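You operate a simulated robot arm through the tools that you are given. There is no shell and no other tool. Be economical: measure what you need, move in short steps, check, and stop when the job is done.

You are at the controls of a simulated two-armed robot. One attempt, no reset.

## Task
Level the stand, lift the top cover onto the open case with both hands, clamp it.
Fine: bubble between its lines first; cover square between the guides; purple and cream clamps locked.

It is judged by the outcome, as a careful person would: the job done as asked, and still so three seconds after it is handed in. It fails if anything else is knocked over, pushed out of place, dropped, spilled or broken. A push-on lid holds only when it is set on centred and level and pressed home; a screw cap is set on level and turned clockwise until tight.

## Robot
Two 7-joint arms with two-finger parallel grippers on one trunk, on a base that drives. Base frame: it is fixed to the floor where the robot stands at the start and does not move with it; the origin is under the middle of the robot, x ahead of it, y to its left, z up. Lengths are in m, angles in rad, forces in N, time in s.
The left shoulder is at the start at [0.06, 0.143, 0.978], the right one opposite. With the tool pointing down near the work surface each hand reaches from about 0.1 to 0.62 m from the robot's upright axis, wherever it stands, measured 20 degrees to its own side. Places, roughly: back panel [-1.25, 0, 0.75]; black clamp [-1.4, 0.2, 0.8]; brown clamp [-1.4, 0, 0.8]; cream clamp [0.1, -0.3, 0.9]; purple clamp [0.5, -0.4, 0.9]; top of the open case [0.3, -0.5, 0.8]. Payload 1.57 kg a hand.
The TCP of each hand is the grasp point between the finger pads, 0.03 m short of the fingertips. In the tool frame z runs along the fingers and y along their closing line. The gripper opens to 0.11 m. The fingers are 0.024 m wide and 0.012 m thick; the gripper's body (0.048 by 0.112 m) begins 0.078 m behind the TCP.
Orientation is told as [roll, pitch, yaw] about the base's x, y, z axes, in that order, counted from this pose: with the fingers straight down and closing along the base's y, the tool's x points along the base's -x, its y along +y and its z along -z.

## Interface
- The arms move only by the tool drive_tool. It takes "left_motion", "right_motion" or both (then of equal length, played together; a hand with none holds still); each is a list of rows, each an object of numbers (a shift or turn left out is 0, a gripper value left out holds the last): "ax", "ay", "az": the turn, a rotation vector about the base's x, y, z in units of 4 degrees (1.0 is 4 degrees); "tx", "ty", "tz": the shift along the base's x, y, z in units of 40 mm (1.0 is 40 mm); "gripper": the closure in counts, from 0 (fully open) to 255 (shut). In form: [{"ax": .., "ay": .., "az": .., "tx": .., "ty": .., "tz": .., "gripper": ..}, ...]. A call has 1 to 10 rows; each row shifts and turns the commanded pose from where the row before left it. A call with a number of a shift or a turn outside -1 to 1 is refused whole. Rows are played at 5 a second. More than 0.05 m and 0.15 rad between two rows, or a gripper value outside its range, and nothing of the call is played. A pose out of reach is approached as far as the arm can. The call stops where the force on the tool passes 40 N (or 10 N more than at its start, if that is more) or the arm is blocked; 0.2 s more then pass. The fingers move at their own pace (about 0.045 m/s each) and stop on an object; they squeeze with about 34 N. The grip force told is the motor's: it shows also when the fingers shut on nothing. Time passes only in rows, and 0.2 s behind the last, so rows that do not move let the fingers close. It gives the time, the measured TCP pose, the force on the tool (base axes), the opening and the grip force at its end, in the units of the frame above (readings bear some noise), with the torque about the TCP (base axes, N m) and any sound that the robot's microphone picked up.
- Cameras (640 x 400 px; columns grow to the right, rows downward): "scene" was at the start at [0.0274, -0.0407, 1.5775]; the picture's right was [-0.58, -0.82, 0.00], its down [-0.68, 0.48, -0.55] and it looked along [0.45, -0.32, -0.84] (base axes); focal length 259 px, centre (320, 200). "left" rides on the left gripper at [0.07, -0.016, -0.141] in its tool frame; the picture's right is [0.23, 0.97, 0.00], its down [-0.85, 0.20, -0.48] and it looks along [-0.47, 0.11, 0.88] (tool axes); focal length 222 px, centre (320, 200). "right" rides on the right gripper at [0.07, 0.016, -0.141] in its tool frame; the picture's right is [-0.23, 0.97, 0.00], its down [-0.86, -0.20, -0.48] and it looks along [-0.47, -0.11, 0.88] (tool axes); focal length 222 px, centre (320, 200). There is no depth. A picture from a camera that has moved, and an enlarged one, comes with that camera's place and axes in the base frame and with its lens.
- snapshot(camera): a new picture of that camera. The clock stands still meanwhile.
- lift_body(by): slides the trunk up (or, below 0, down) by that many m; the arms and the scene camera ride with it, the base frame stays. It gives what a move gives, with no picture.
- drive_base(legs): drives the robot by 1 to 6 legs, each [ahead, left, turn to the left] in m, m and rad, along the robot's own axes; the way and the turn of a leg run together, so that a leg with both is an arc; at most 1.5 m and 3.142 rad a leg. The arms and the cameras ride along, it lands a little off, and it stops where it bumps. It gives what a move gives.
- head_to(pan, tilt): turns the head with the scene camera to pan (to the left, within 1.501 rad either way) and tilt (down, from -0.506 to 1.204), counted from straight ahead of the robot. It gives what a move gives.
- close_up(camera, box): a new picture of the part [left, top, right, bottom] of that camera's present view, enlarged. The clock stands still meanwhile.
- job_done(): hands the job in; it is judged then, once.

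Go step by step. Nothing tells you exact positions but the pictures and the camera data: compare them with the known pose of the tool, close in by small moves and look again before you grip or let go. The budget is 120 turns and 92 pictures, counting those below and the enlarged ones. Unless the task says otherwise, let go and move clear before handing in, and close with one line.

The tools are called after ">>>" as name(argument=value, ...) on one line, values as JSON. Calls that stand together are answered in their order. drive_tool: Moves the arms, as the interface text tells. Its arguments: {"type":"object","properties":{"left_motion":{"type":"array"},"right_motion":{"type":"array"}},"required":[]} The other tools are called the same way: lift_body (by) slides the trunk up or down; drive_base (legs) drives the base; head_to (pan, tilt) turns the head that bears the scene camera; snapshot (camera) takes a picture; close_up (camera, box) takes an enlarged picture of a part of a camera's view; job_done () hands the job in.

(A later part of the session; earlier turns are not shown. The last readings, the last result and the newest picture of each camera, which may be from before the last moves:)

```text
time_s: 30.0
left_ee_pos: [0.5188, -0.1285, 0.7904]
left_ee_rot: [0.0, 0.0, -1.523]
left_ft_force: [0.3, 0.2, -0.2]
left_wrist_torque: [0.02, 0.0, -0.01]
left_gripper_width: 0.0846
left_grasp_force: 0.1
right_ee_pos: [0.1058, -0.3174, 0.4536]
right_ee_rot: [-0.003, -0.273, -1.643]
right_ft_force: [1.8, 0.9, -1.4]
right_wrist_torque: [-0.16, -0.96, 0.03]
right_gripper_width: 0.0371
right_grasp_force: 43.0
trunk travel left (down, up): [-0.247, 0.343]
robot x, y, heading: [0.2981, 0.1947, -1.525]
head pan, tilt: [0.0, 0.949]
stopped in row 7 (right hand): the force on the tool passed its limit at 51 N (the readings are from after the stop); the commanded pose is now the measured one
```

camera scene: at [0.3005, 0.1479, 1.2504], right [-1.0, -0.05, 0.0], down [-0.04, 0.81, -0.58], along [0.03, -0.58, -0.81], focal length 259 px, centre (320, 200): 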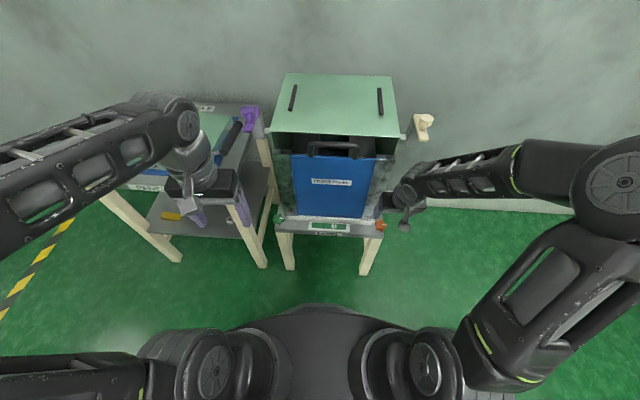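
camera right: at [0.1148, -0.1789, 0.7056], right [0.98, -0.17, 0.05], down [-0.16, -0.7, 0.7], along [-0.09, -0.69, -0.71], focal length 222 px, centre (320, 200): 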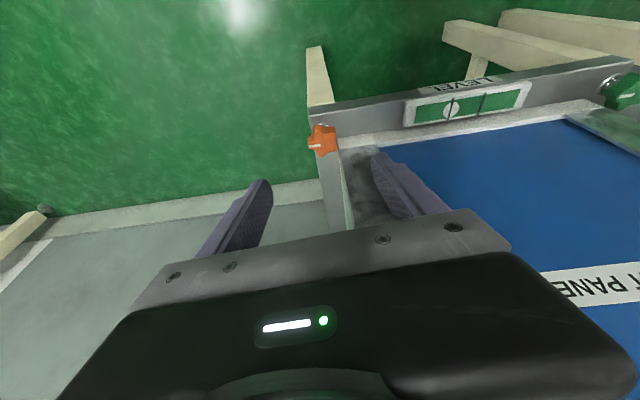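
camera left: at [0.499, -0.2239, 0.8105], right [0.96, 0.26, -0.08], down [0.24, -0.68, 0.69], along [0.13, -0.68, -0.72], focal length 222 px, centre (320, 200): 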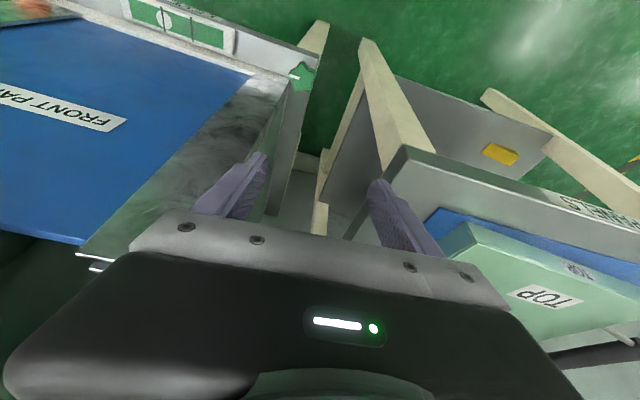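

The grip sits ~8 mm off the knob axis (est. (0.1045,−0.3256)), and a finger grazes the plinth. I'll open, recentre, and back-rotate to start clockwise strokes from yaw≈+0.2.

>>> drive_tool(right_motion=[{"gripper": 90}, {"gripper": 90}, {"az": 1, "tz": 0.1}, {"az": 1}, {"az": 1}, {"az": 1}, {"az": 1}, {"az": 1}, {"az": 1}, {"az": 1}])

>>> drive_tool(right_motion=[{"az": 1}, {"az": 1}, {"az": 1}, {"az": 1}, {"az": 1}, {"az": 1}, {"az": 1}, {"az": 1}, {"az": 1}, {"az": 1}])

>>> drive_tool(right_motion=[{"az": 1}, {"az": 1}, {"az": 1}, {"az": 1}, {"az": 1}, {"az": 1}, {"az": 1}, {"az": 1}, {}])

>>> snapshot(camera="right")

>>> snapshot(camera="scene")

```text
time_s: 32.2
left_ee_pos: [0.5181, -0.1267, 0.7892]
left_ee_rot: [0.001, 0.001, -1.524]
left_ft_force: [0.2, 0.8, 0.0]
left_wrist_torque: [0.01, -0.03, 0.01]
left_gripper_width: 0.0846
left_grasp_force: 0.1
right_ee_pos: [0.1065, -0.3177, 0.4581]
right_ee_rot: [-0.006, -0.273, -1.084]
right_ft_force: [-0.5, 0.1, 0.1]
right_wrist_torque: [-0.02, -0.01, -0.03]
right_gripper_width: 0.0712
right_grasp_force: 0.1
trunk travel left (down, up): [-0.247, 0.343]
robot x, y, heading: [0.299, 0.1905, -1.521]
head pan, tilt: [0.0, 0.949]
```

```text
time_s: 34.4
left_ee_pos: [0.5184, -0.1282, 0.7883]
left_ee_rot: [-0.002, 0.001, -1.524]
left_ft_force: [-0.6, -0.2, 0.9]
left_wrist_torque: [-0.01, 0.02, 0.01]
left_gripper_width: 0.0842
left_grasp_force: 0.0
right_ee_pos: [0.1058, -0.316, 0.4593]
right_ee_rot: [-0.004, -0.271, -0.386]
right_ft_force: [0.0, 0.4, 0.5]
right_wrist_torque: [0.05, 0.02, -0.02]
right_gripper_width: 0.0712
right_grasp_force: 0.0
trunk travel left (down, up): [-0.247, 0.343]
robot x, y, heading: [0.297, 0.1937, -1.525]
head pan, tilt: [0.0, 0.949]
```

```text
time_s: 36.4
left_ee_pos: [0.5173, -0.129, 0.7896]
left_ee_rot: [0.0, 0.001, -1.525]
left_ft_force: [-0.2, 0.3, -0.2]
left_wrist_torque: [-0.01, -0.03, -0.02]
left_gripper_width: 0.0844
left_grasp_force: 0.1
right_ee_pos: [0.0983, -0.3203, 0.458]
right_ee_rot: [-0.009, -0.263, 0.162]
right_ft_force: [-2.3, -1.4, 1.9]
right_wrist_torque: [-0.1, 0.0, -0.13]
right_gripper_width: 0.0723
right_grasp_force: 0.6
trunk travel left (down, up): [-0.247, 0.343]
robot x, y, heading: [0.2979, 0.1917, -1.523]
head pan, tilt: [0.0, 0.949]
stopped in row 9 (right hand): the force on the tool passed its limit at 41 N (the readings are from after the stop); the commanded pose is now the measured one
```

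```text
52 pictures are left
camera right: at [-0.0074, -0.3219, 0.5759], right [0.06, 1.0, 0.05], down [0.72, -0.08, 0.69], along [0.69, -0.01, -0.72], focal length 222 px, centre (320, 200)
```

right: 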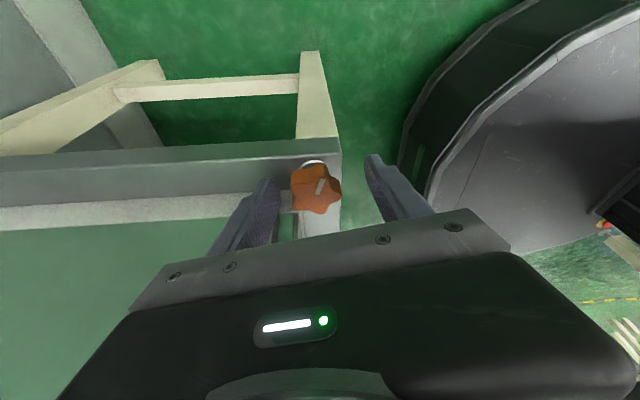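

```text
51 pictures are left
camera scene: at [0.3, 0.148, 1.2502], right [-1.0, -0.05, 0.0], down [-0.04, 0.81, -0.58], along [0.03, -0.58, -0.81], focal length 259 px, centre (320, 200)
```

scene: 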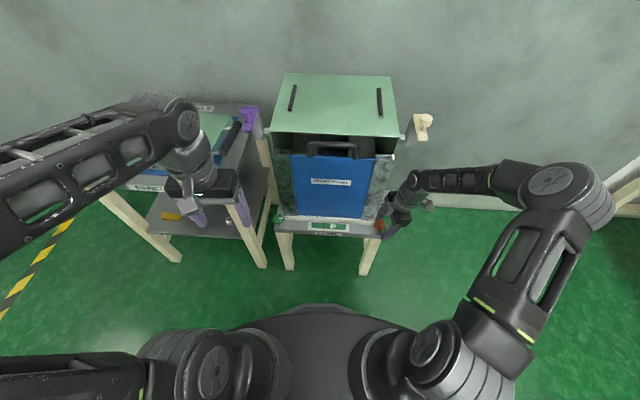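

Contact near yaw 0.16; I'll back off to yaw≈−0.25, narrow the fingers, centre on the axis, grip, and turn clockwise.

>>> drive_tool(right_motion=[{"az": -1, "ty": 0.1}, {"az": -1}, {"az": -1}, {"az": -1, "gripper": 130}, {"az": -1, "tx": 0.08}, {"az": -1, "tx": 0.08, "ty": -0.12}, {"ty": -0.11}, {"gripper": 255}, {}, {}])

>>> close_up(camera="right", box=[200, 60, 560, 285])

```text
time_s: 38.6
left_ee_pos: [0.5171, -0.1286, 0.7898]
left_ee_rot: [0.001, 0.0, -1.527]
left_ft_force: [0.7, 0.3, -0.6]
left_wrist_torque: [0.02, -0.02, 0.02]
left_gripper_width: 0.0841
left_grasp_force: 0.0
right_ee_pos: [0.1054, -0.3258, 0.4571]
right_ee_rot: [-0.006, -0.267, -0.258]
right_ft_force: [1.2, 0.7, 0.5]
right_wrist_torque: [0.52, -0.09, 0.01]
right_gripper_width: 0.038
right_grasp_force: 30.9
trunk travel left (down, up): [-0.247, 0.343]
robot x, y, heading: [0.3026, 0.19, -1.527]
head pan, tilt: [0.0, 0.949]
```

```text
1.78 times, centred on (380, 172) of right
camera zoom: at [0.0093, -0.2833, 0.5758], right [0.46, 0.89, 0.05], down [0.63, -0.37, 0.69], along [0.63, -0.28, -0.72], focal length 395 px, centre (213, 249)
```

zoom: 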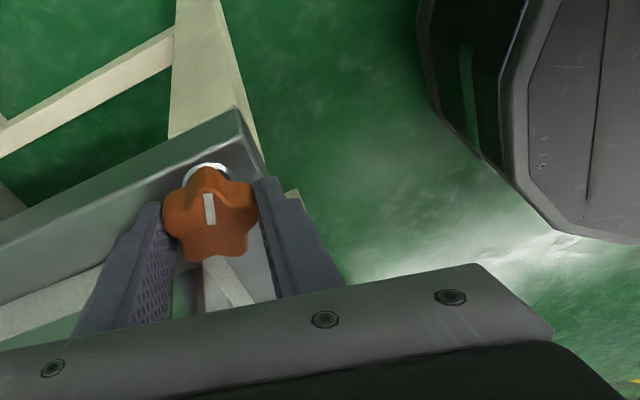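

>>> drive_tool(right_motion=[{"az": -1}, {"az": -1}, {"az": -1}, {"az": -1}, {"az": -1}, {"az": -1}, {"az": -1}, {"az": -1}, {"az": -1}, {"az": -1}])

>>> drive_tool(right_motion=[{"az": -1}, {"az": -1}, {"az": -1}, {"az": -1}, {"az": -1}, {"az": -1}, {"az": -1}, {"az": -1}, {"az": -1}])

>>> close_up(camera="scene", box=[300, 190, 420, 270])

```text
time_s: 40.8
left_ee_pos: [0.517, -0.1278, 0.7899]
left_ee_rot: [-0.002, -0.001, -1.526]
left_ft_force: [0.0, 0.4, 0.1]
left_wrist_torque: [0.0, 0.02, 0.01]
left_gripper_width: 0.0843
left_grasp_force: 0.0
right_ee_pos: [0.1064, -0.3249, 0.4583]
right_ee_rot: [-0.007, -0.263, -0.955]
right_ft_force: [6.3, 11.7, 0.1]
right_wrist_torque: [0.43, -0.1, 0.0]
right_gripper_width: 0.0381
right_grasp_force: 44.4
trunk travel left (down, up): [-0.247, 0.343]
robot x, y, heading: [0.3, 0.1912, -1.53]
head pan, tilt: [0.0, 0.949]
```

```text
time_s: 42.1
left_ee_pos: [0.5173, -0.1264, 0.7905]
left_ee_rot: [0.001, -0.002, -1.525]
left_ft_force: [0.6, -0.1, 0.4]
left_wrist_torque: [-0.02, -0.01, 0.03]
left_gripper_width: 0.0842
left_grasp_force: 0.0
right_ee_pos: [0.1048, -0.3213, 0.4587]
right_ee_rot: [-0.007, -0.264, -1.331]
right_ft_force: [-1.7, 14.8, 11.0]
right_wrist_torque: [-3.25, -1.3, 0.61]
right_gripper_width: 0.037
right_grasp_force: 43.7
trunk travel left (down, up): [-0.247, 0.343]
robot x, y, heading: [0.298, 0.191, -1.527]
head pan, tilt: [0.0, 0.949]
stopped in row 6 (right hand): the force on the tool passed its limit at 41 N (the readings are from after the stop); the commanded pose is now the measured one
```

```text
5.00 times, centred on (360, 230) of scene
camera zoom: at [0.2997, 0.1505, 1.2507], right [-1.0, -0.04, 0.0], down [-0.04, 0.81, -0.58], along [0.03, -0.58, -0.81], focal length 1296 px, centre (120, 50)
```

zoom: 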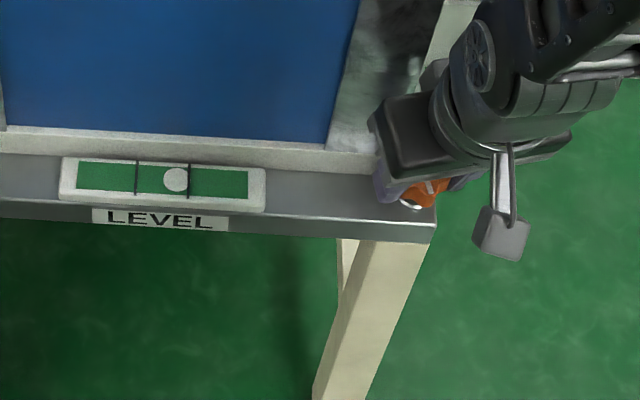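

One stroke moved the bubble from the line to just inside; another similar stroke centres it.

>>> drive_tool(right_motion=[{"gripper": 130}, {"gripper": 130, "ty": 0.05}, {"az": 1}, {"az": 1}, {"az": 1}, {"az": 1}, {"az": 1}, {"az": 1}, {"az": 1}, {"az": 1}])

>>> drive_tool(right_motion=[{"az": 1}, {"az": 1}, {"az": 1}, {"az": 1}, {"az": 1}, {"az": 1}, {"az": 1}, {"ty": -0.13}, {"gripper": 255}, {}])

>>> drive_tool(right_motion=[{"az": 0}, {"az": -1}, {"az": -1}, {"az": -1}, {"az": -1}, {"az": -1}, {"az": -1}, {"az": -1}, {"az": -1}, {"az": -1}])

>>> close_up(camera="scene", box=[300, 190, 420, 270])

```text
time_s: 44.3
left_ee_pos: [0.5166, -0.1286, 0.7886]
left_ee_rot: [0.0, 0.0, -1.526]
left_ft_force: [-0.1, 0.0, 0.1]
left_wrist_torque: [-0.02, -0.03, -0.01]
left_gripper_width: 0.0842
left_grasp_force: 0.0
right_ee_pos: [0.1055, -0.321, 0.4571]
right_ee_rot: [-0.01, -0.258, -0.773]
right_ft_force: [-0.6, 0.2, 0.7]
right_wrist_torque: [0.0, 0.0, 0.02]
right_gripper_width: 0.0541
right_grasp_force: 0.0
trunk travel left (down, up): [-0.247, 0.343]
robot x, y, heading: [0.2998, 0.192, -1.529]
head pan, tilt: [0.0, 0.949]
```

```text
time_s: 46.5
left_ee_pos: [0.5171, -0.1279, 0.7898]
left_ee_rot: [0.0, -0.001, -1.525]
left_ft_force: [-0.7, 0.3, 0.1]
left_wrist_torque: [0.01, 0.03, 0.02]
left_gripper_width: 0.0843
left_grasp_force: 0.1
right_ee_pos: [0.1053, -0.3258, 0.4573]
right_ee_rot: [-0.005, -0.26, -0.286]
right_ft_force: [-0.2, 6.5, 1.4]
right_wrist_torque: [0.5, -0.46, -0.06]
right_gripper_width: 0.0388
right_grasp_force: 21.8
trunk travel left (down, up): [-0.247, 0.343]
robot x, y, heading: [0.2947, 0.1919, -1.524]
head pan, tilt: [0.0, 0.949]
```

```text
time_s: 48.7
left_ee_pos: [0.5166, -0.1287, 0.7893]
left_ee_rot: [-0.001, -0.001, -1.527]
left_ft_force: [0.3, -0.7, -0.2]
left_wrist_torque: [0.0, -0.02, 0.04]
left_gripper_width: 0.0839
left_grasp_force: 0.0
right_ee_pos: [0.1061, -0.3248, 0.4567]
right_ee_rot: [-0.006, -0.259, -0.916]
right_ft_force: [1.6, 13.6, -10.5]
right_wrist_torque: [0.63, 0.04, 0.05]
right_gripper_width: 0.0385
right_grasp_force: 44.8
trunk travel left (down, up): [-0.247, 0.343]
robot x, y, heading: [0.2972, 0.1912, -1.524]
head pan, tilt: [0.0, 0.949]
```

```text
5.00 times, centred on (360, 230) of scene
camera zoom: at [0.2996, 0.1483, 1.2504], right [-1.0, -0.05, 0.0], down [-0.04, 0.81, -0.58], along [0.03, -0.58, -0.81], focal length 1296 px, centre (120, 50)
```

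zoom: 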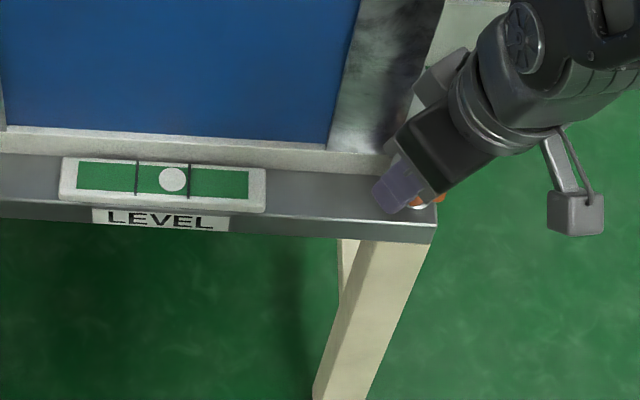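

>>> drive_tool(right_motion=[{"az": -1}, {"az": -1}, {"az": -1}, {"az": -1}, {"az": -1}, {}, {}])

>>> close_up(camera="scene", box=[300, 190, 420, 270])

```text
time_s: 50.3
left_ee_pos: [0.5174, -0.1266, 0.7909]
left_ee_rot: [0.0, -0.003, -1.526]
left_ft_force: [-0.1, -0.9, -0.4]
left_wrist_torque: [-0.01, -0.02, 0.01]
left_gripper_width: 0.0843
left_grasp_force: 0.0
right_ee_pos: [0.1063, -0.3206, 0.4566]
right_ee_rot: [-0.008, -0.257, -1.265]
right_ft_force: [-6.3, 34.1, -1.1]
right_wrist_torque: [-3.45, -0.32, 0.65]
right_gripper_width: 0.037
right_grasp_force: 43.6
trunk travel left (down, up): [-0.247, 0.343]
robot x, y, heading: [0.297, 0.1902, -1.524]
head pan, tilt: [0.0, 0.949]
```

```text
5.00 times, centred on (360, 230) of scene
camera zoom: at [0.2993, 0.1503, 1.2505], right [-1.0, -0.05, 0.0], down [-0.04, 0.81, -0.58], along [0.03, -0.58, -0.81], focal length 1296 px, centre (120, 50)
```

zoom: 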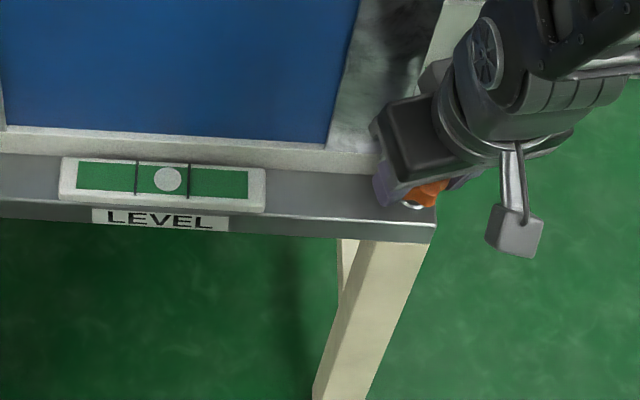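

The bubble is now inside its lines. I'll release the knob and withdraw, then look.

>>> drive_tool(right_motion=[{"gripper": 90}, {"gripper": 90}, {"tz": 0.5, "tx": -0.1, "ty": 0.2}, {"tz": 0.8, "ty": 0.3}, {"tz": 0.5, "ty": 0.8, "tx": -0.3}, {"ty": 0.8, "tx": -0.6}, {"ty": 0.6, "tx": -0.8, "az": -1}, {"tx": -0.8, "az": -1}, {"tx": -0.8, "az": -1, "ax": 1}])

>>> close_up(camera="scene", box=[270, 190, 390, 270])

```text
time_s: 52.3
left_ee_pos: [0.5169, -0.1283, 0.7891]
left_ee_rot: [0.001, -0.001, -1.525]
left_ft_force: [0.3, -0.2, 1.3]
left_wrist_torque: [0.03, 0.04, 0.02]
left_gripper_width: 0.0843
left_grasp_force: 0.1
right_ee_pos: [-0.0295, -0.2191, 0.5269]
right_ee_rot: [0.0, -0.19, -1.474]
right_ft_force: [-0.8, 0.1, 0.9]
right_wrist_torque: [0.03, 0.01, 0.02]
right_gripper_width: 0.0711
right_grasp_force: 0.1
trunk travel left (down, up): [-0.247, 0.343]
robot x, y, heading: [0.2959, 0.1919, -1.525]
head pan, tilt: [0.0, 0.949]
```

```text
5.00 times, centred on (330, 230) of scene
camera zoom: at [0.2998, 0.1484, 1.2504], right [-1.0, -0.05, 0.0], down [-0.04, 0.81, -0.58], along [0.03, -0.58, -0.81], focal length 1296 px, centre (270, 50)
```

zoom: 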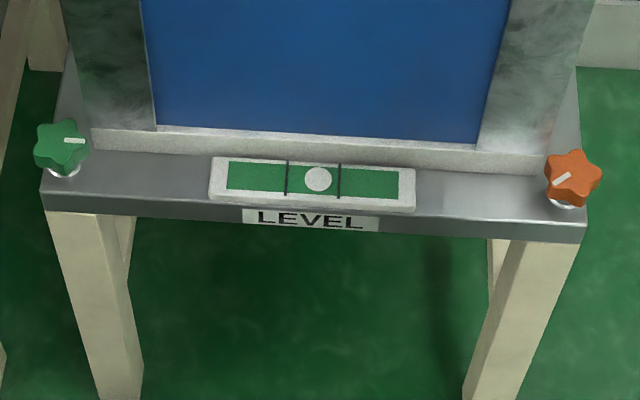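

The bubble is between its lines. Now raise trunk and right arm and drive to face the cover: its handles are estimated at (0.614,−0.480,0.69) and (1.042,−0.538,0.69).

>>> drive_tool(right_motion=[{"tz": 1, "ax": 1}, {"tz": 1, "ax": 1}, {"tz": 1, "ax": 0.7}, {"tz": 1, "ty": 0.5, "az": -0.5}, {"tz": 1, "ty": 0.5, "gripper": 0}, {"tz": 1}], left_motion=[{}, {}, {}, {}, {"gripper": 0}, {}])

>>> lift_body(by=0.18)

>>> drive_base(legs=[[0, 0.592, 0], [0, 0, -0.165], [0.1, 0, 0]])

>>> snapshot(camera="scene")

```text
time_s: 53.7
left_ee_pos: [0.5168, -0.1282, 0.7893]
left_ee_rot: [0.0, 0.0, -1.527]
left_ft_force: [0.5, 0.2, 0.0]
left_wrist_torque: [-0.02, -0.01, 0.03]
left_gripper_width: 0.1099
left_grasp_force: 0.2
right_ee_pos: [-0.0315, -0.1776, 0.7652]
right_ee_rot: [0.019, -0.002, -1.511]
right_ft_force: [-0.3, -0.3, -0.4]
right_wrist_torque: [0.01, 0.0, 0.0]
right_gripper_width: 0.1101
right_grasp_force: 0.0
trunk travel left (down, up): [-0.247, 0.343]
robot x, y, heading: [0.2984, 0.1906, -1.523]
head pan, tilt: [0.0, 0.949]
```

```text
time_s: 55.7
left_ee_pos: [0.5171, -0.1288, 0.9686]
left_ee_rot: [-0.001, -0.001, -1.525]
left_ft_force: [-0.3, 0.1, -0.2]
left_wrist_torque: [0.0, 0.0, -0.01]
left_gripper_width: 0.1098
left_grasp_force: 0.1
right_ee_pos: [-0.0311, -0.1786, 0.9441]
right_ee_rot: [0.019, -0.003, -1.511]
right_ft_force: [-0.7, -0.3, 0.2]
right_wrist_torque: [-0.03, 0.02, -0.03]
right_gripper_width: 0.1099
right_grasp_force: 0.1
trunk travel left (down, up): [-0.427, 0.163]
robot x, y, heading: [0.294, 0.1908, -1.532]
head pan, tilt: [0.0, 0.949]
```

```text
time_s: 60.5
left_ee_pos: [1.034, -0.2317, 0.9701]
left_ee_rot: [0.0, 0.001, -1.674]
left_ft_force: [0.3, -0.1, -0.3]
left_wrist_torque: [0.01, -0.01, 0.01]
left_gripper_width: 0.11
left_grasp_force: 0.2
right_ee_pos: [0.4845, -0.1985, 0.9432]
right_ee_rot: [0.019, -0.002, -1.662]
right_ft_force: [0.5, 0.5, -0.6]
right_wrist_torque: [0.0, -0.01, -0.01]
right_gripper_width: 0.1102
right_grasp_force: 0.0
trunk travel left (down, up): [-0.427, 0.163]
robot x, y, heading: [0.8625, 0.1188, -1.674]
head pan, tilt: [0.0, 0.949]
```

```text
45 pictures are left
camera scene: at [0.8592, 0.0735, 1.4303], right [-0.99, 0.1, 0.0], down [0.08, 0.81, -0.58], along [-0.06, -0.58, -0.81], focal length 259 px, centre (320, 200)
```

scene: 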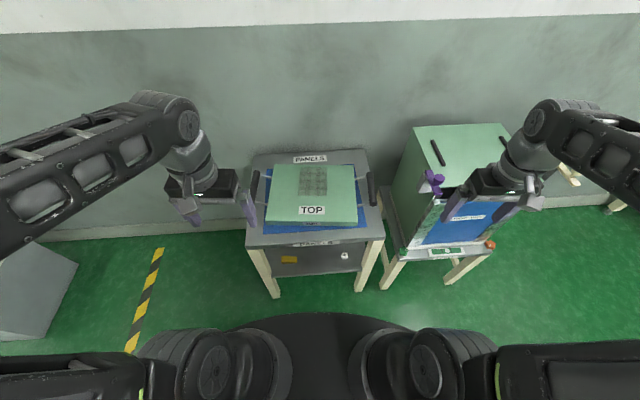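

>>> close_up(camera="scene", box=[235, 145, 395, 245])

```text
4.00 times, centred on (315, 195) of scene
camera zoom: at [0.8592, 0.0735, 1.4303], right [-0.99, 0.1, 0.0], down [0.08, 0.81, -0.58], along [-0.06, -0.58, -0.81], focal length 1036 px, centre (340, 220)
```

zoom: 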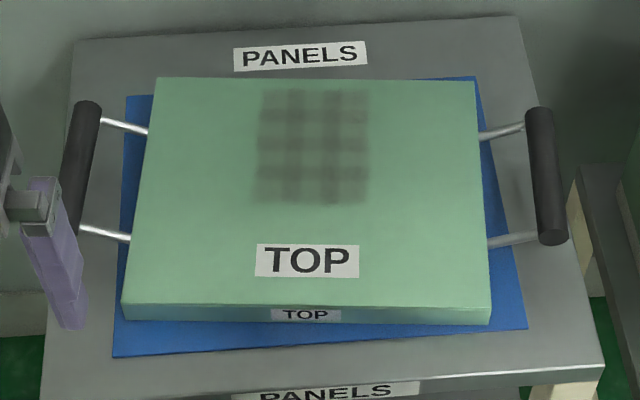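

>>> drive_base(legs=[[0.075, 0.025, -0.02]])

```text
time_s: 61.5
left_ee_pos: [1.0419, -0.3118, 0.9683]
left_ee_rot: [0.001, 0.001, -1.696]
left_ft_force: [-0.4, -0.2, 0.4]
left_wrist_torque: [0.06, 0.0, -0.01]
left_gripper_width: 0.1101
left_grasp_force: 0.1
right_ee_pos: [0.4939, -0.2679, 0.9442]
right_ee_rot: [0.018, -0.002, -1.683]
right_ft_force: [0.2, -0.7, -0.2]
right_wrist_torque: [0.03, 0.03, -0.01]
right_gripper_width: 0.1101
right_grasp_force: 0.2
trunk travel left (down, up): [-0.427, 0.163]
robot x, y, heading: [0.8809, 0.0396, -1.697]
head pan, tilt: [0.0, 0.949]
```

>>> drive_tool(left_motion=[{"ty": -0.93}, {"ty": -0.93}, {"ty": -0.93}, {"ty": -0.93}, {"ty": -0.93}, {"ty": -0.93, "tx": -0.1}, {"tz": -1}, {"tz": -1}, {"tz": -1}, {"tz": -1}], right_motion=[{"tx": 0.5, "ty": -0.89}, {"tx": 0.5, "ty": -0.89}, {"tx": 0.5, "ty": -0.89}, {"tx": 0.5, "ty": -0.89}, {"tx": 0.5, "ty": -0.89}, {"tx": 0.5, "ty": -0.89}, {"tz": -0.9, "az": -0.2}, {"tz": -0.9}, {"tz": -0.9}, {"tz": -0.9}])

>>> snapshot(camera="left")

>>> snapshot(camera="right")

```text
time_s: 63.7
left_ee_pos: [1.0371, -0.5328, 0.8094]
left_ee_rot: [0.001, -0.001, -1.696]
left_ft_force: [0.2, -0.7, 0.2]
left_wrist_torque: [0.03, -0.02, 0.01]
left_gripper_width: 0.1104
left_grasp_force: 0.0
right_ee_pos: [0.614, -0.4793, 0.7999]
right_ee_rot: [0.017, -0.003, -1.696]
right_ft_force: [0.0, 0.0, 0.2]
right_wrist_torque: [-0.01, 0.0, 0.01]
right_gripper_width: 0.1101
right_grasp_force: 0.0
trunk travel left (down, up): [-0.427, 0.163]
robot x, y, heading: [0.8838, 0.0412, -1.694]
head pan, tilt: [0.0, 0.949]
```

```text
43 pictures are left
camera left: at [1.0293, -0.4615, 0.9504], right [0.99, 0.1, 0.0], down [0.09, -0.87, 0.48], along [0.05, -0.48, -0.88], focal length 222 px, centre (320, 200)
```

left: 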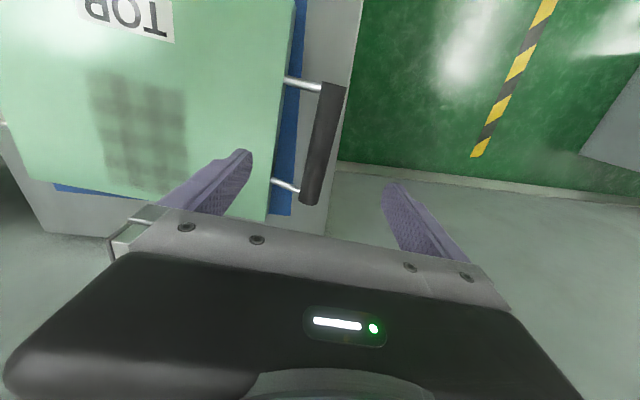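

```text
42 pictures are left
camera right: at [0.6361, -0.4125, 0.9408], right [0.94, -0.35, 0.02], down [-0.31, -0.82, 0.48], along [-0.15, -0.45, -0.88], focal length 222 px, centre (320, 200)
```

right: 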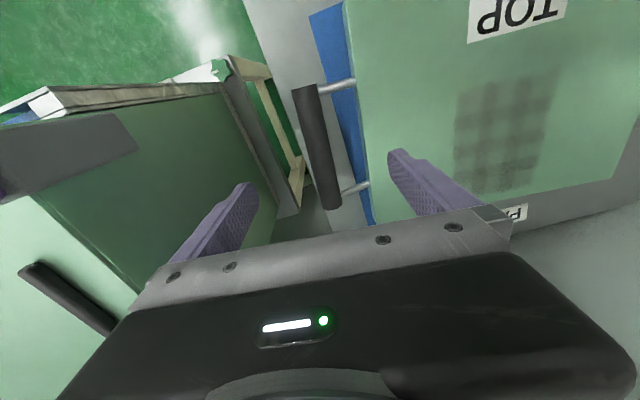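

Both handles are centred under the hands. I'll narrow the fingers so the inner ones fit between bar and cover, then lower and check.

>>> drive_tool(left_motion=[{"gripper": 116}, {"gripper": 116, "tz": -0.5}, {"tz": -0.9, "ty": 0.1}, {"tz": -0.8}, {}], right_motion=[{"gripper": 116}, {"gripper": 116, "tz": -0.5}, {"tz": -0.7, "ty": 0.05, "tx": 0.02}, {"tz": -0.75, "ax": -0.25}, {}])

>>> snapshot(camera="left")

>>> snapshot(camera="right")

>>> close_up(camera="scene", box=[200, 130, 440, 280])

```text
time_s: 64.9
left_ee_pos: [1.0396, -0.5287, 0.722]
left_ee_rot: [-0.001, -0.001, -1.696]
left_ft_force: [-1.3, -0.3, -0.7]
left_wrist_torque: [-0.01, -0.03, 0.0]
left_gripper_width: 0.0601
left_grasp_force: 0.1
right_ee_pos: [0.611, -0.4776, 0.7232]
right_ee_rot: [0.021, -0.022, -1.697]
right_ft_force: [0.9, 0.2, 0.0]
right_wrist_torque: [0.01, -0.01, 0.01]
right_gripper_width: 0.0599
right_grasp_force: 0.1
trunk travel left (down, up): [-0.427, 0.163]
robot x, y, heading: [0.886, 0.0395, -1.703]
head pan, tilt: [0.0, 0.949]
```

```text
41 pictures are left
camera left: at [1.0322, -0.4577, 0.8633], right [0.99, 0.1, 0.0], down [0.09, -0.87, 0.48], along [0.05, -0.48, -0.88], focal length 222 px, centre (320, 200)
```

left: 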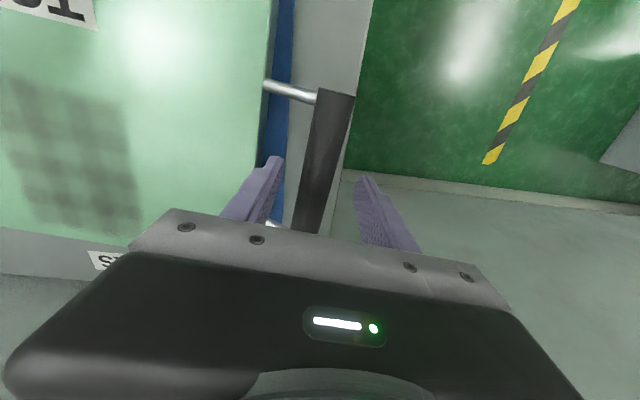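

```text
40 pictures are left
camera right: at [0.6343, -0.4083, 0.8623], right [0.94, -0.35, 0.02], down [-0.31, -0.81, 0.49], along [-0.15, -0.47, -0.87], focal length 222 px, centre (320, 200)
```

right: 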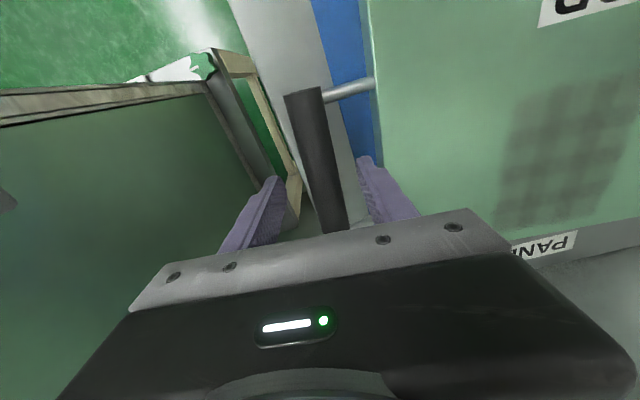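

```text
2.67 times, centred on (320, 205) of scene
camera zoom: at [0.8753, -0.0011, 1.4304], right [-0.99, 0.13, 0.0], down [0.1, 0.81, -0.58], along [-0.07, -0.58, -0.81], focal length 691 px, centre (320, 187)
```

zoom: 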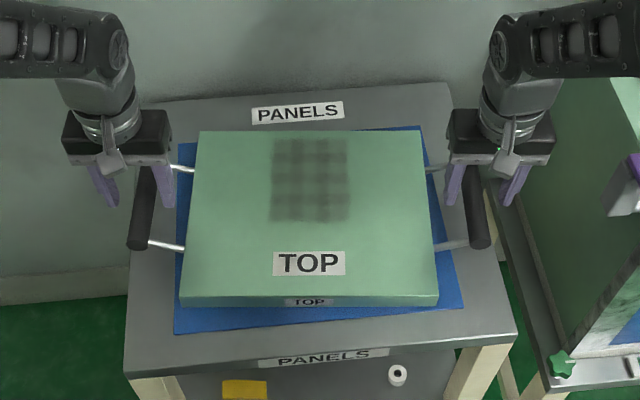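

>>> drive_tool(left_motion=[{"tz": -0.4, "ty": -0.12, "tx": -0.03}, {"tz": -0.4}, {"gripper": 255}, {}, {}, {}], right_motion=[{"tz": -0.4, "ty": -0.15, "tx": 0.07, "ax": 0.31, "ay": 0.26}, {"tz": -0.42}, {"gripper": 255}, {}, {}, {}])

>>> close_up(camera="scene", box=[200, 130, 440, 280])

```text
time_s: 66.3
left_ee_pos: [1.0376, -0.533, 0.691]
left_ee_rot: [0.001, 0.001, -1.698]
left_ft_force: [3.6, -1.2, -0.1]
left_wrist_torque: [0.29, 0.04, 0.24]
left_gripper_width: 0.0271
left_grasp_force: 31.9
right_ee_pos: [0.6148, -0.4831, 0.6909]
right_ee_rot: [-0.003, -0.001, -1.697]
right_ft_force: [-11.8, 4.3, 4.2]
right_wrist_torque: [-0.32, 0.07, 0.42]
right_gripper_width: 0.0267
right_grasp_force: 32.2
trunk travel left (down, up): [-0.427, 0.163]
robot x, y, heading: [0.8804, 0.0421, -1.698]
head pan, tilt: [0.0, 0.949]
```

```text
2.67 times, centred on (320, 205) of scene
camera zoom: at [0.8747, -0.0011, 1.4304], right [-0.99, 0.13, 0.0], down [0.1, 0.81, -0.58], along [-0.07, -0.58, -0.81], focal length 691 px, centre (320, 187)
```

zoom: 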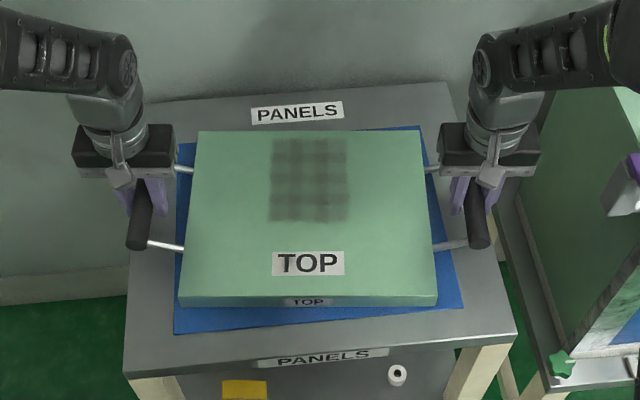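

>>> lift_body(by=0.04)

>>> lift_body(by=0.115)

>>> snapshot(camera="scene")

```text
time_s: 67.1
left_ee_pos: [1.0386, -0.5351, 0.7311]
left_ee_rot: [0.002, 0.002, -1.694]
left_ft_force: [13.5, -3.1, -6.6]
left_wrist_torque: [0.17, -0.13, 0.27]
left_gripper_width: 0.0267
left_grasp_force: 34.0
right_ee_pos: [0.6159, -0.4832, 0.7297]
right_ee_rot: [-0.002, 0.0, -1.697]
right_ft_force: [-12.9, 3.3, -4.8]
right_wrist_torque: [-0.21, -0.2, 0.51]
right_gripper_width: 0.0267
right_grasp_force: 33.7
trunk travel left (down, up): [-0.467, 0.123]
robot x, y, heading: [0.8818, 0.0407, -1.693]
head pan, tilt: [0.0, 0.949]
```

```text
time_s: 68.6
left_ee_pos: [1.0372, -0.536, 0.8443]
left_ee_rot: [0.001, 0.001, -1.695]
left_ft_force: [19.5, -4.0, -4.8]
left_wrist_torque: [-0.18, 0.08, 0.25]
left_gripper_width: 0.0266
left_grasp_force: 34.1
right_ee_pos: [0.6148, -0.4846, 0.8459]
right_ee_rot: [-0.001, -0.001, -1.695]
right_ft_force: [-19.2, 4.7, -4.8]
right_wrist_torque: [0.16, -0.06, 0.52]
right_gripper_width: 0.0269
right_grasp_force: 34.1
trunk travel left (down, up): [-0.582, 0.008]
robot x, y, heading: [0.8801, 0.0392, -1.698]
head pan, tilt: [0.0, 0.949]
```

```text
37 pictures are left
camera scene: at [0.8752, -0.0024, 1.5853], right [-0.99, 0.13, 0.0], down [0.1, 0.81, -0.58], along [-0.07, -0.58, -0.81], focal length 259 px, centre (320, 200)
```

scene: 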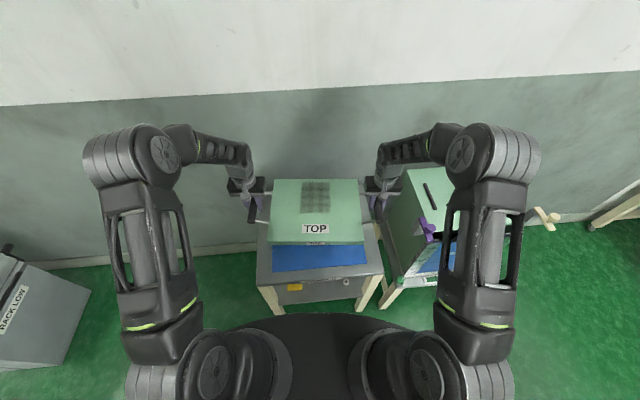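

The cover is up and level, the blue panel stayed put. I'll relax the inward squeeze slightly, and raise the cover well above the clamps.

>>> drive_tool(left_motion=[{"tx": 0.07}, {"tz": 0.6}, {"tz": 0.6}, {"tz": 0.6}, {"tz": 0.6}, {"tz": 0.6}, {"tz": 0.6}, {}], right_motion=[{"tx": -0.07}, {"tz": 0.6}, {"tz": 0.6}, {"tz": 0.6}, {"tz": 0.6}, {"tz": 0.6}, {"tz": 0.6}, {}])

>>> snapshot(camera="scene")

```text
time_s: 70.4
left_ee_pos: [1.0393, -0.5343, 0.9881]
left_ee_rot: [-0.002, 0.002, -1.699]
left_ft_force: [-8.4, -2.7, -5.5]
left_wrist_torque: [-0.42, -0.18, 0.46]
left_gripper_width: 0.0265
left_grasp_force: 34.2
right_ee_pos: [0.6145, -0.483, 0.9888]
right_ee_rot: [0.0, 0.0, -1.696]
right_ft_force: [7.7, 1.3, -4.7]
right_wrist_torque: [0.37, -0.13, 0.39]
right_gripper_width: 0.0268
right_grasp_force: 34.1
trunk travel left (down, up): [-0.582, 0.008]
robot x, y, heading: [0.8773, 0.0449, -1.697]
head pan, tilt: [0.0, 0.949]
```

```text
36 pictures are left
camera scene: at [0.8752, -0.0028, 1.5853], right [-0.99, 0.13, 0.0], down [0.1, 0.81, -0.58], along [-0.07, -0.58, -0.81], focal length 259 px, centre (320, 200)
```

scene: 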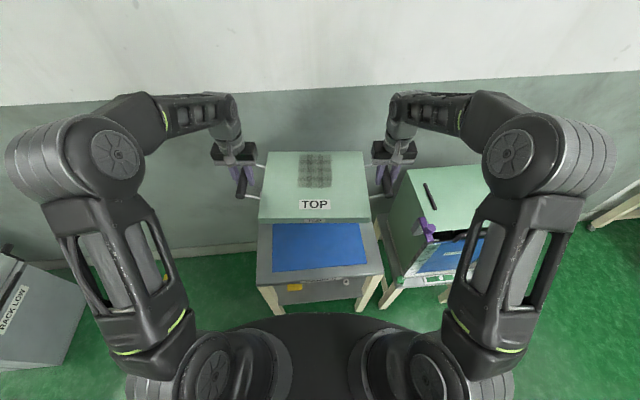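

>>> drive_base(legs=[[0, 0, 0.108], [0, -0.595, 0]])

>>> snapshot(camera="scene")

```text
time_s: 74.3
left_ee_pos: [0.491, -0.4999, 0.9884]
left_ee_rot: [-0.001, 0.0, -1.62]
left_ft_force: [-22.2, -2.0, -5.2]
left_wrist_torque: [0.15, -0.12, 0.49]
left_gripper_width: 0.0265
left_grasp_force: 34.4
right_ee_pos: [0.0664, -0.4819, 0.9886]
right_ee_rot: [0.002, 0.001, -1.619]
right_ft_force: [21.2, 1.1, -6.1]
right_wrist_torque: [-0.15, -0.03, 0.43]
right_gripper_width: 0.0269
right_grasp_force: 33.8
trunk travel left (down, up): [-0.582, 0.008]
robot x, y, heading: [0.2917, 0.065, -1.616]
head pan, tilt: [0.0, 0.949]
```

```text
35 pictures are left
camera scene: at [0.2876, 0.0177, 1.5853], right [-1.0, 0.05, 0.0], down [0.04, 0.81, -0.58], along [-0.03, -0.58, -0.81], focal length 259 px, centre (320, 200)
```

scene: 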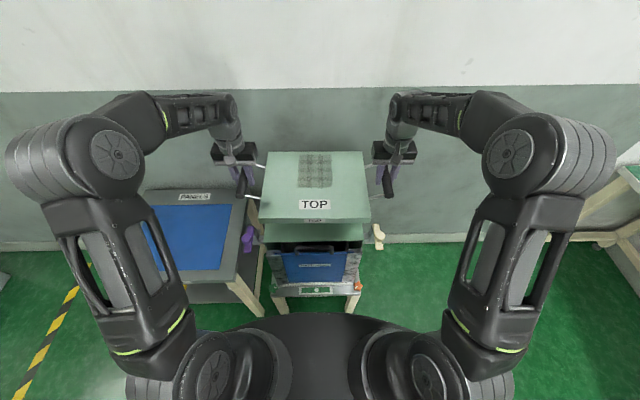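

>>> drive_tool(left_motion=[{"tx": 0.06, "ty": -0.11, "az": 0.21}, {"tx": 0.06, "ty": -0.11, "az": 0.21}, {"tz": -0.5}, {"tz": -0.5}, {"tz": -0.5}, {}], right_motion=[{"tx": 0.12, "ty": -0.27, "az": 0.21}, {"tx": 0.12, "ty": -0.27, "az": 0.21}, {"tz": -0.5}, {"tz": -0.5}, {"tz": -0.5}, {}])

>>> close_up(camera="scene", box=[220, 140, 420, 265])

>>> snapshot(camera="left")

>>> snapshot(camera="right")

```text
time_s: 75.7
left_ee_pos: [0.4998, -0.5083, 0.9279]
left_ee_rot: [-0.002, 0.0, -1.59]
left_ft_force: [17.1, -4.1, -5.6]
left_wrist_torque: [-0.12, 0.06, 0.7]
left_gripper_width: 0.0267
left_grasp_force: 34.0
right_ee_pos: [0.0745, -0.5027, 0.9303]
right_ee_rot: [0.0, 0.001, -1.59]
right_ft_force: [-17.1, 3.8, -5.4]
right_wrist_torque: [0.1, -0.14, 0.62]
right_gripper_width: 0.0265
right_grasp_force: 34.1
trunk travel left (down, up): [-0.582, 0.008]
robot x, y, heading: [0.2916, 0.0611, -1.621]
head pan, tilt: [0.0, 0.949]
```

```text
3.20 times, centred on (320, 202) of scene
camera zoom: at [0.2883, 0.0181, 1.5854], right [-1.0, 0.05, 0.0], down [0.04, 0.81, -0.58], along [-0.03, -0.58, -0.81], focal length 829 px, centre (320, 192)
```

zoom: 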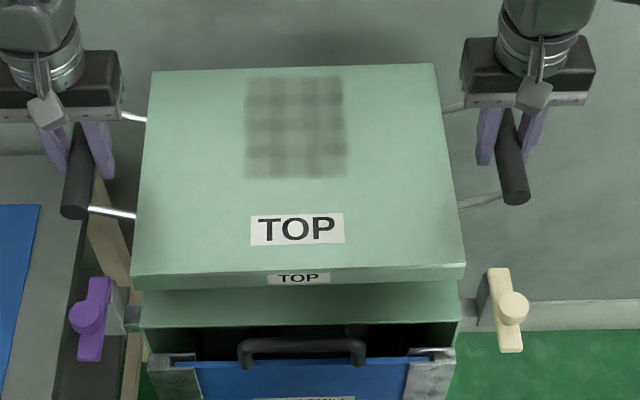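

```text
33 pictures are left
camera left: at [0.4855, -0.4371, 1.0704], right [0.98, 0.21, 0.0], down [0.18, -0.86, 0.48], along [0.1, -0.47, -0.88], focal length 222 px, centre (320, 200)
```

left: 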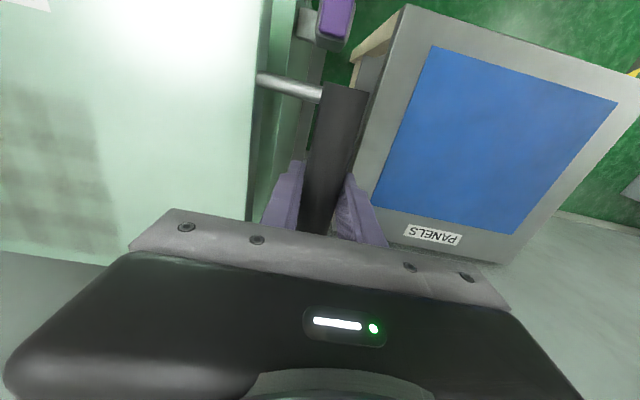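

```text
32 pictures are left
camera right: at [0.0923, -0.4351, 1.0714], right [0.97, -0.25, 0.0], down [-0.22, -0.85, 0.48], along [-0.12, -0.46, -0.88], focal length 222 px, centre (320, 200)
```

right: 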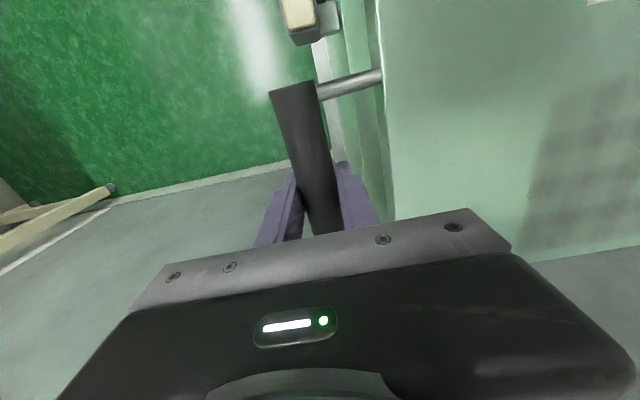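

Cover and roof match within about a millimetre, with ~0.7° of yaw to trim. I'll trim that and lower further.

>>> drive_tool(left_motion=[{"tx": 0.065, "ty": -0.06, "az": -0.17}, {"tz": -0.4}, {"tz": -0.4}, {}], right_motion=[{"tx": -0.015, "ty": 0.06, "az": -0.17}, {"tz": -0.42}, {"tz": -0.42}, {}])

>>> close_up(camera="scene", box=[220, 140, 420, 265])

>>> close_up(camera="right", box=[250, 0, 450, 125])

```text
time_s: 76.7
left_ee_pos: [0.5006, -0.5092, 0.8977]
left_ee_rot: [-0.004, 0.001, -1.602]
left_ft_force: [8.9, -3.5, -4.6]
left_wrist_torque: [0.0, 0.16, 0.75]
left_gripper_width: 0.027
left_grasp_force: 33.8
right_ee_pos: [0.0748, -0.502, 0.895]
right_ee_rot: [0.002, 0.0, -1.602]
right_ft_force: [-8.6, 3.7, -5.9]
right_wrist_torque: [0.02, 0.08, 0.78]
right_gripper_width: 0.0265
right_grasp_force: 33.6
trunk travel left (down, up): [-0.582, 0.008]
robot x, y, heading: [0.2893, 0.0602, -1.622]
head pan, tilt: [0.0, 0.949]
```

```text
3.20 times, centred on (320, 202) of scene
camera zoom: at [0.2884, 0.0177, 1.5853], right [-1.0, 0.05, 0.0], down [0.04, 0.81, -0.58], along [-0.03, -0.58, -0.81], focal length 829 px, centre (320, 192)
```

zoom: 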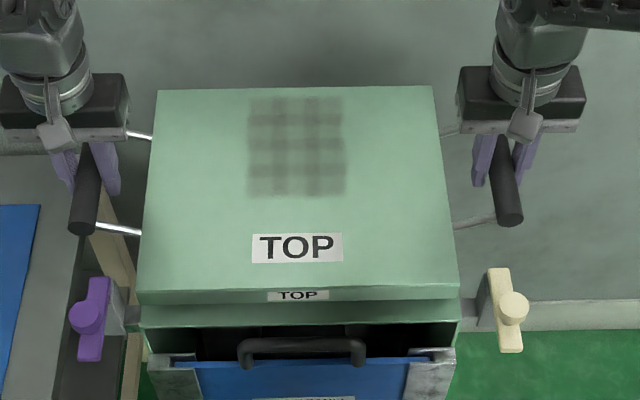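

```text
3.20 times, centred on (350, 62) of right
camera zoom: at [0.0927, -0.4332, 1.036], right [0.97, -0.26, 0.0], down [-0.23, -0.85, 0.48], along [-0.12, -0.46, -0.88], focal length 711 px, centre (224, 640)
```

zoom: 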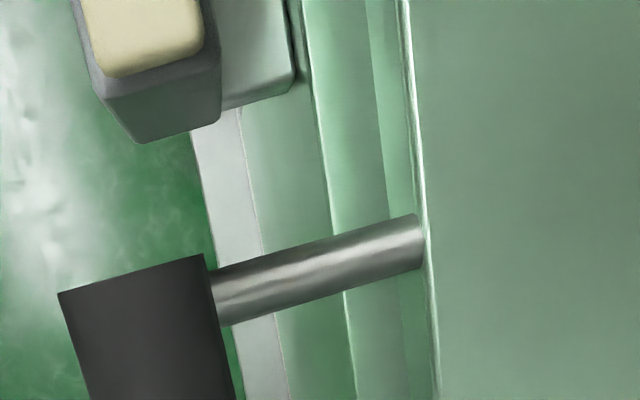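

>>> drive_tool(left_motion=[{"tz": -0.3}, {"tz": -0.3}, {"tz": -0.1}, {"tz": -0.1}, {}], right_motion=[{"tz": -0.27}, {"tz": -0.27}, {"tz": -0.1}, {"tz": -0.1}, {}])

>>> close_up(camera="scene", box=[220, 140, 420, 265])

```text
time_s: 77.9
left_ee_pos: [0.5004, -0.5106, 0.8668]
left_ee_rot: [0.0, -0.003, -1.602]
left_ft_force: [11.6, 1.1, 17.1]
left_wrist_torque: [0.79, -0.04, 0.44]
left_gripper_width: 0.0267
left_grasp_force: 34.4
right_ee_pos: [0.0749, -0.5005, 0.8669]
right_ee_rot: [0.002, -0.005, -1.601]
right_ft_force: [-13.1, -0.3, 0.5]
right_wrist_torque: [1.06, 0.02, 0.46]
right_gripper_width: 0.0267
right_grasp_force: 33.6
trunk travel left (down, up): [-0.582, 0.008]
robot x, y, heading: [0.2908, 0.0614, -1.617]
head pan, tilt: [0.0, 0.949]
```

```text
3.20 times, centred on (320, 202) of scene
camera zoom: at [0.2874, 0.0201, 1.5858], right [-1.0, 0.05, 0.0], down [0.04, 0.81, -0.58], along [-0.03, -0.58, -0.81], focal length 829 px, centre (320, 192)
```

zoom: 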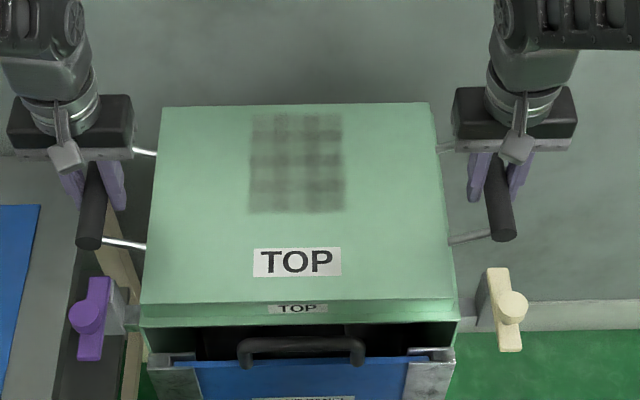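

>>> close_up(camera="scene", box=[255, 215, 315, 255])

>>> close_up(camera="scene", box=[325, 215, 385, 255])

```text
10.00 times, centred on (285, 235) of scene
camera zoom: at [0.2874, 0.0201, 1.5858], right [-1.0, 0.05, 0.0], down [0.04, 0.81, -0.58], along [-0.03, -0.58, -0.81], focal length 2591 px, centre (670, -150)
```

zoom: 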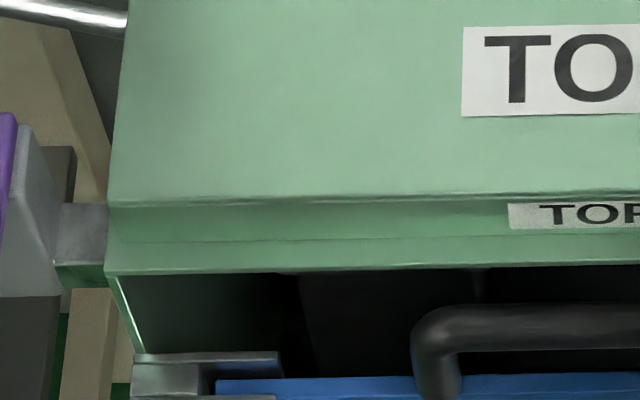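

```text
10.00 times, centred on (355, 235) of scene
camera zoom: at [0.2874, 0.0201, 1.5858], right [-1.0, 0.05, 0.0], down [0.04, 0.81, -0.58], along [-0.03, -0.58, -0.81], focal length 2591 px, centre (-30, -150)
```

zoom: 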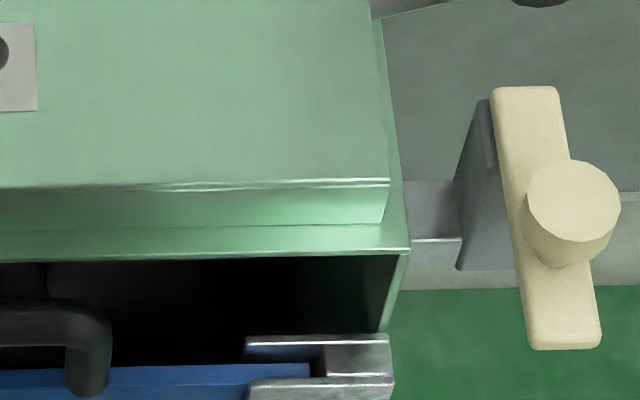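

Left side touched first and the cover sits ~3–4 mm too far toward +x. I'll lift slightly, shift −x 3.5 mm, trim, and lower again.

>>> drive_tool(left_motion=[{"tz": 0.2}, {"tx": -0.07, "ty": 0.03, "az": 0.06}, {"tz": -0.2}, {"tz": -0.07}, {}], right_motion=[{"tz": 0.2}, {"tx": -0.11, "ty": -0.03, "az": 0.06}, {"tz": -0.2}, {"tz": -0.07}, {}])

>>> close_up(camera="scene", box=[250, 200, 390, 260])

```text
time_s: 79.1
left_ee_pos: [0.4963, -0.5091, 0.8658]
left_ee_rot: [-0.006, -0.007, -1.599]
left_ft_force: [7.7, -5.5, 25.5]
left_wrist_torque: [0.0, -0.02, 0.8]
left_gripper_width: 0.0268
left_grasp_force: 34.5
right_ee_pos: [0.0703, -0.5023, 0.8672]
right_ee_rot: [0.004, -0.011, -1.596]
right_ft_force: [-8.7, -1.9, 22.4]
right_wrist_torque: [0.5, -0.01, 0.45]
right_gripper_width: 0.0266
right_grasp_force: 34.1
trunk travel left (down, up): [-0.582, 0.008]
robot x, y, heading: [0.2903, 0.0637, -1.615]
head pan, tilt: [0.0, 0.949]
```

```text
4.57 times, centred on (320, 230) of scene
camera zoom: at [0.2883, 0.0222, 1.5862], right [-1.0, 0.05, 0.0], down [0.04, 0.81, -0.58], along [-0.03, -0.58, -0.81], focal length 1185 px, centre (320, 63)
```

zoom: 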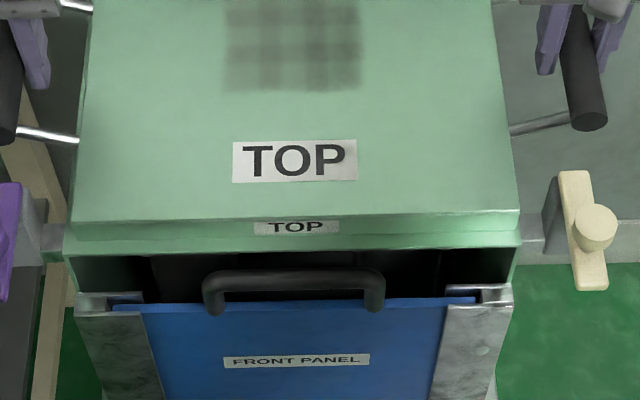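

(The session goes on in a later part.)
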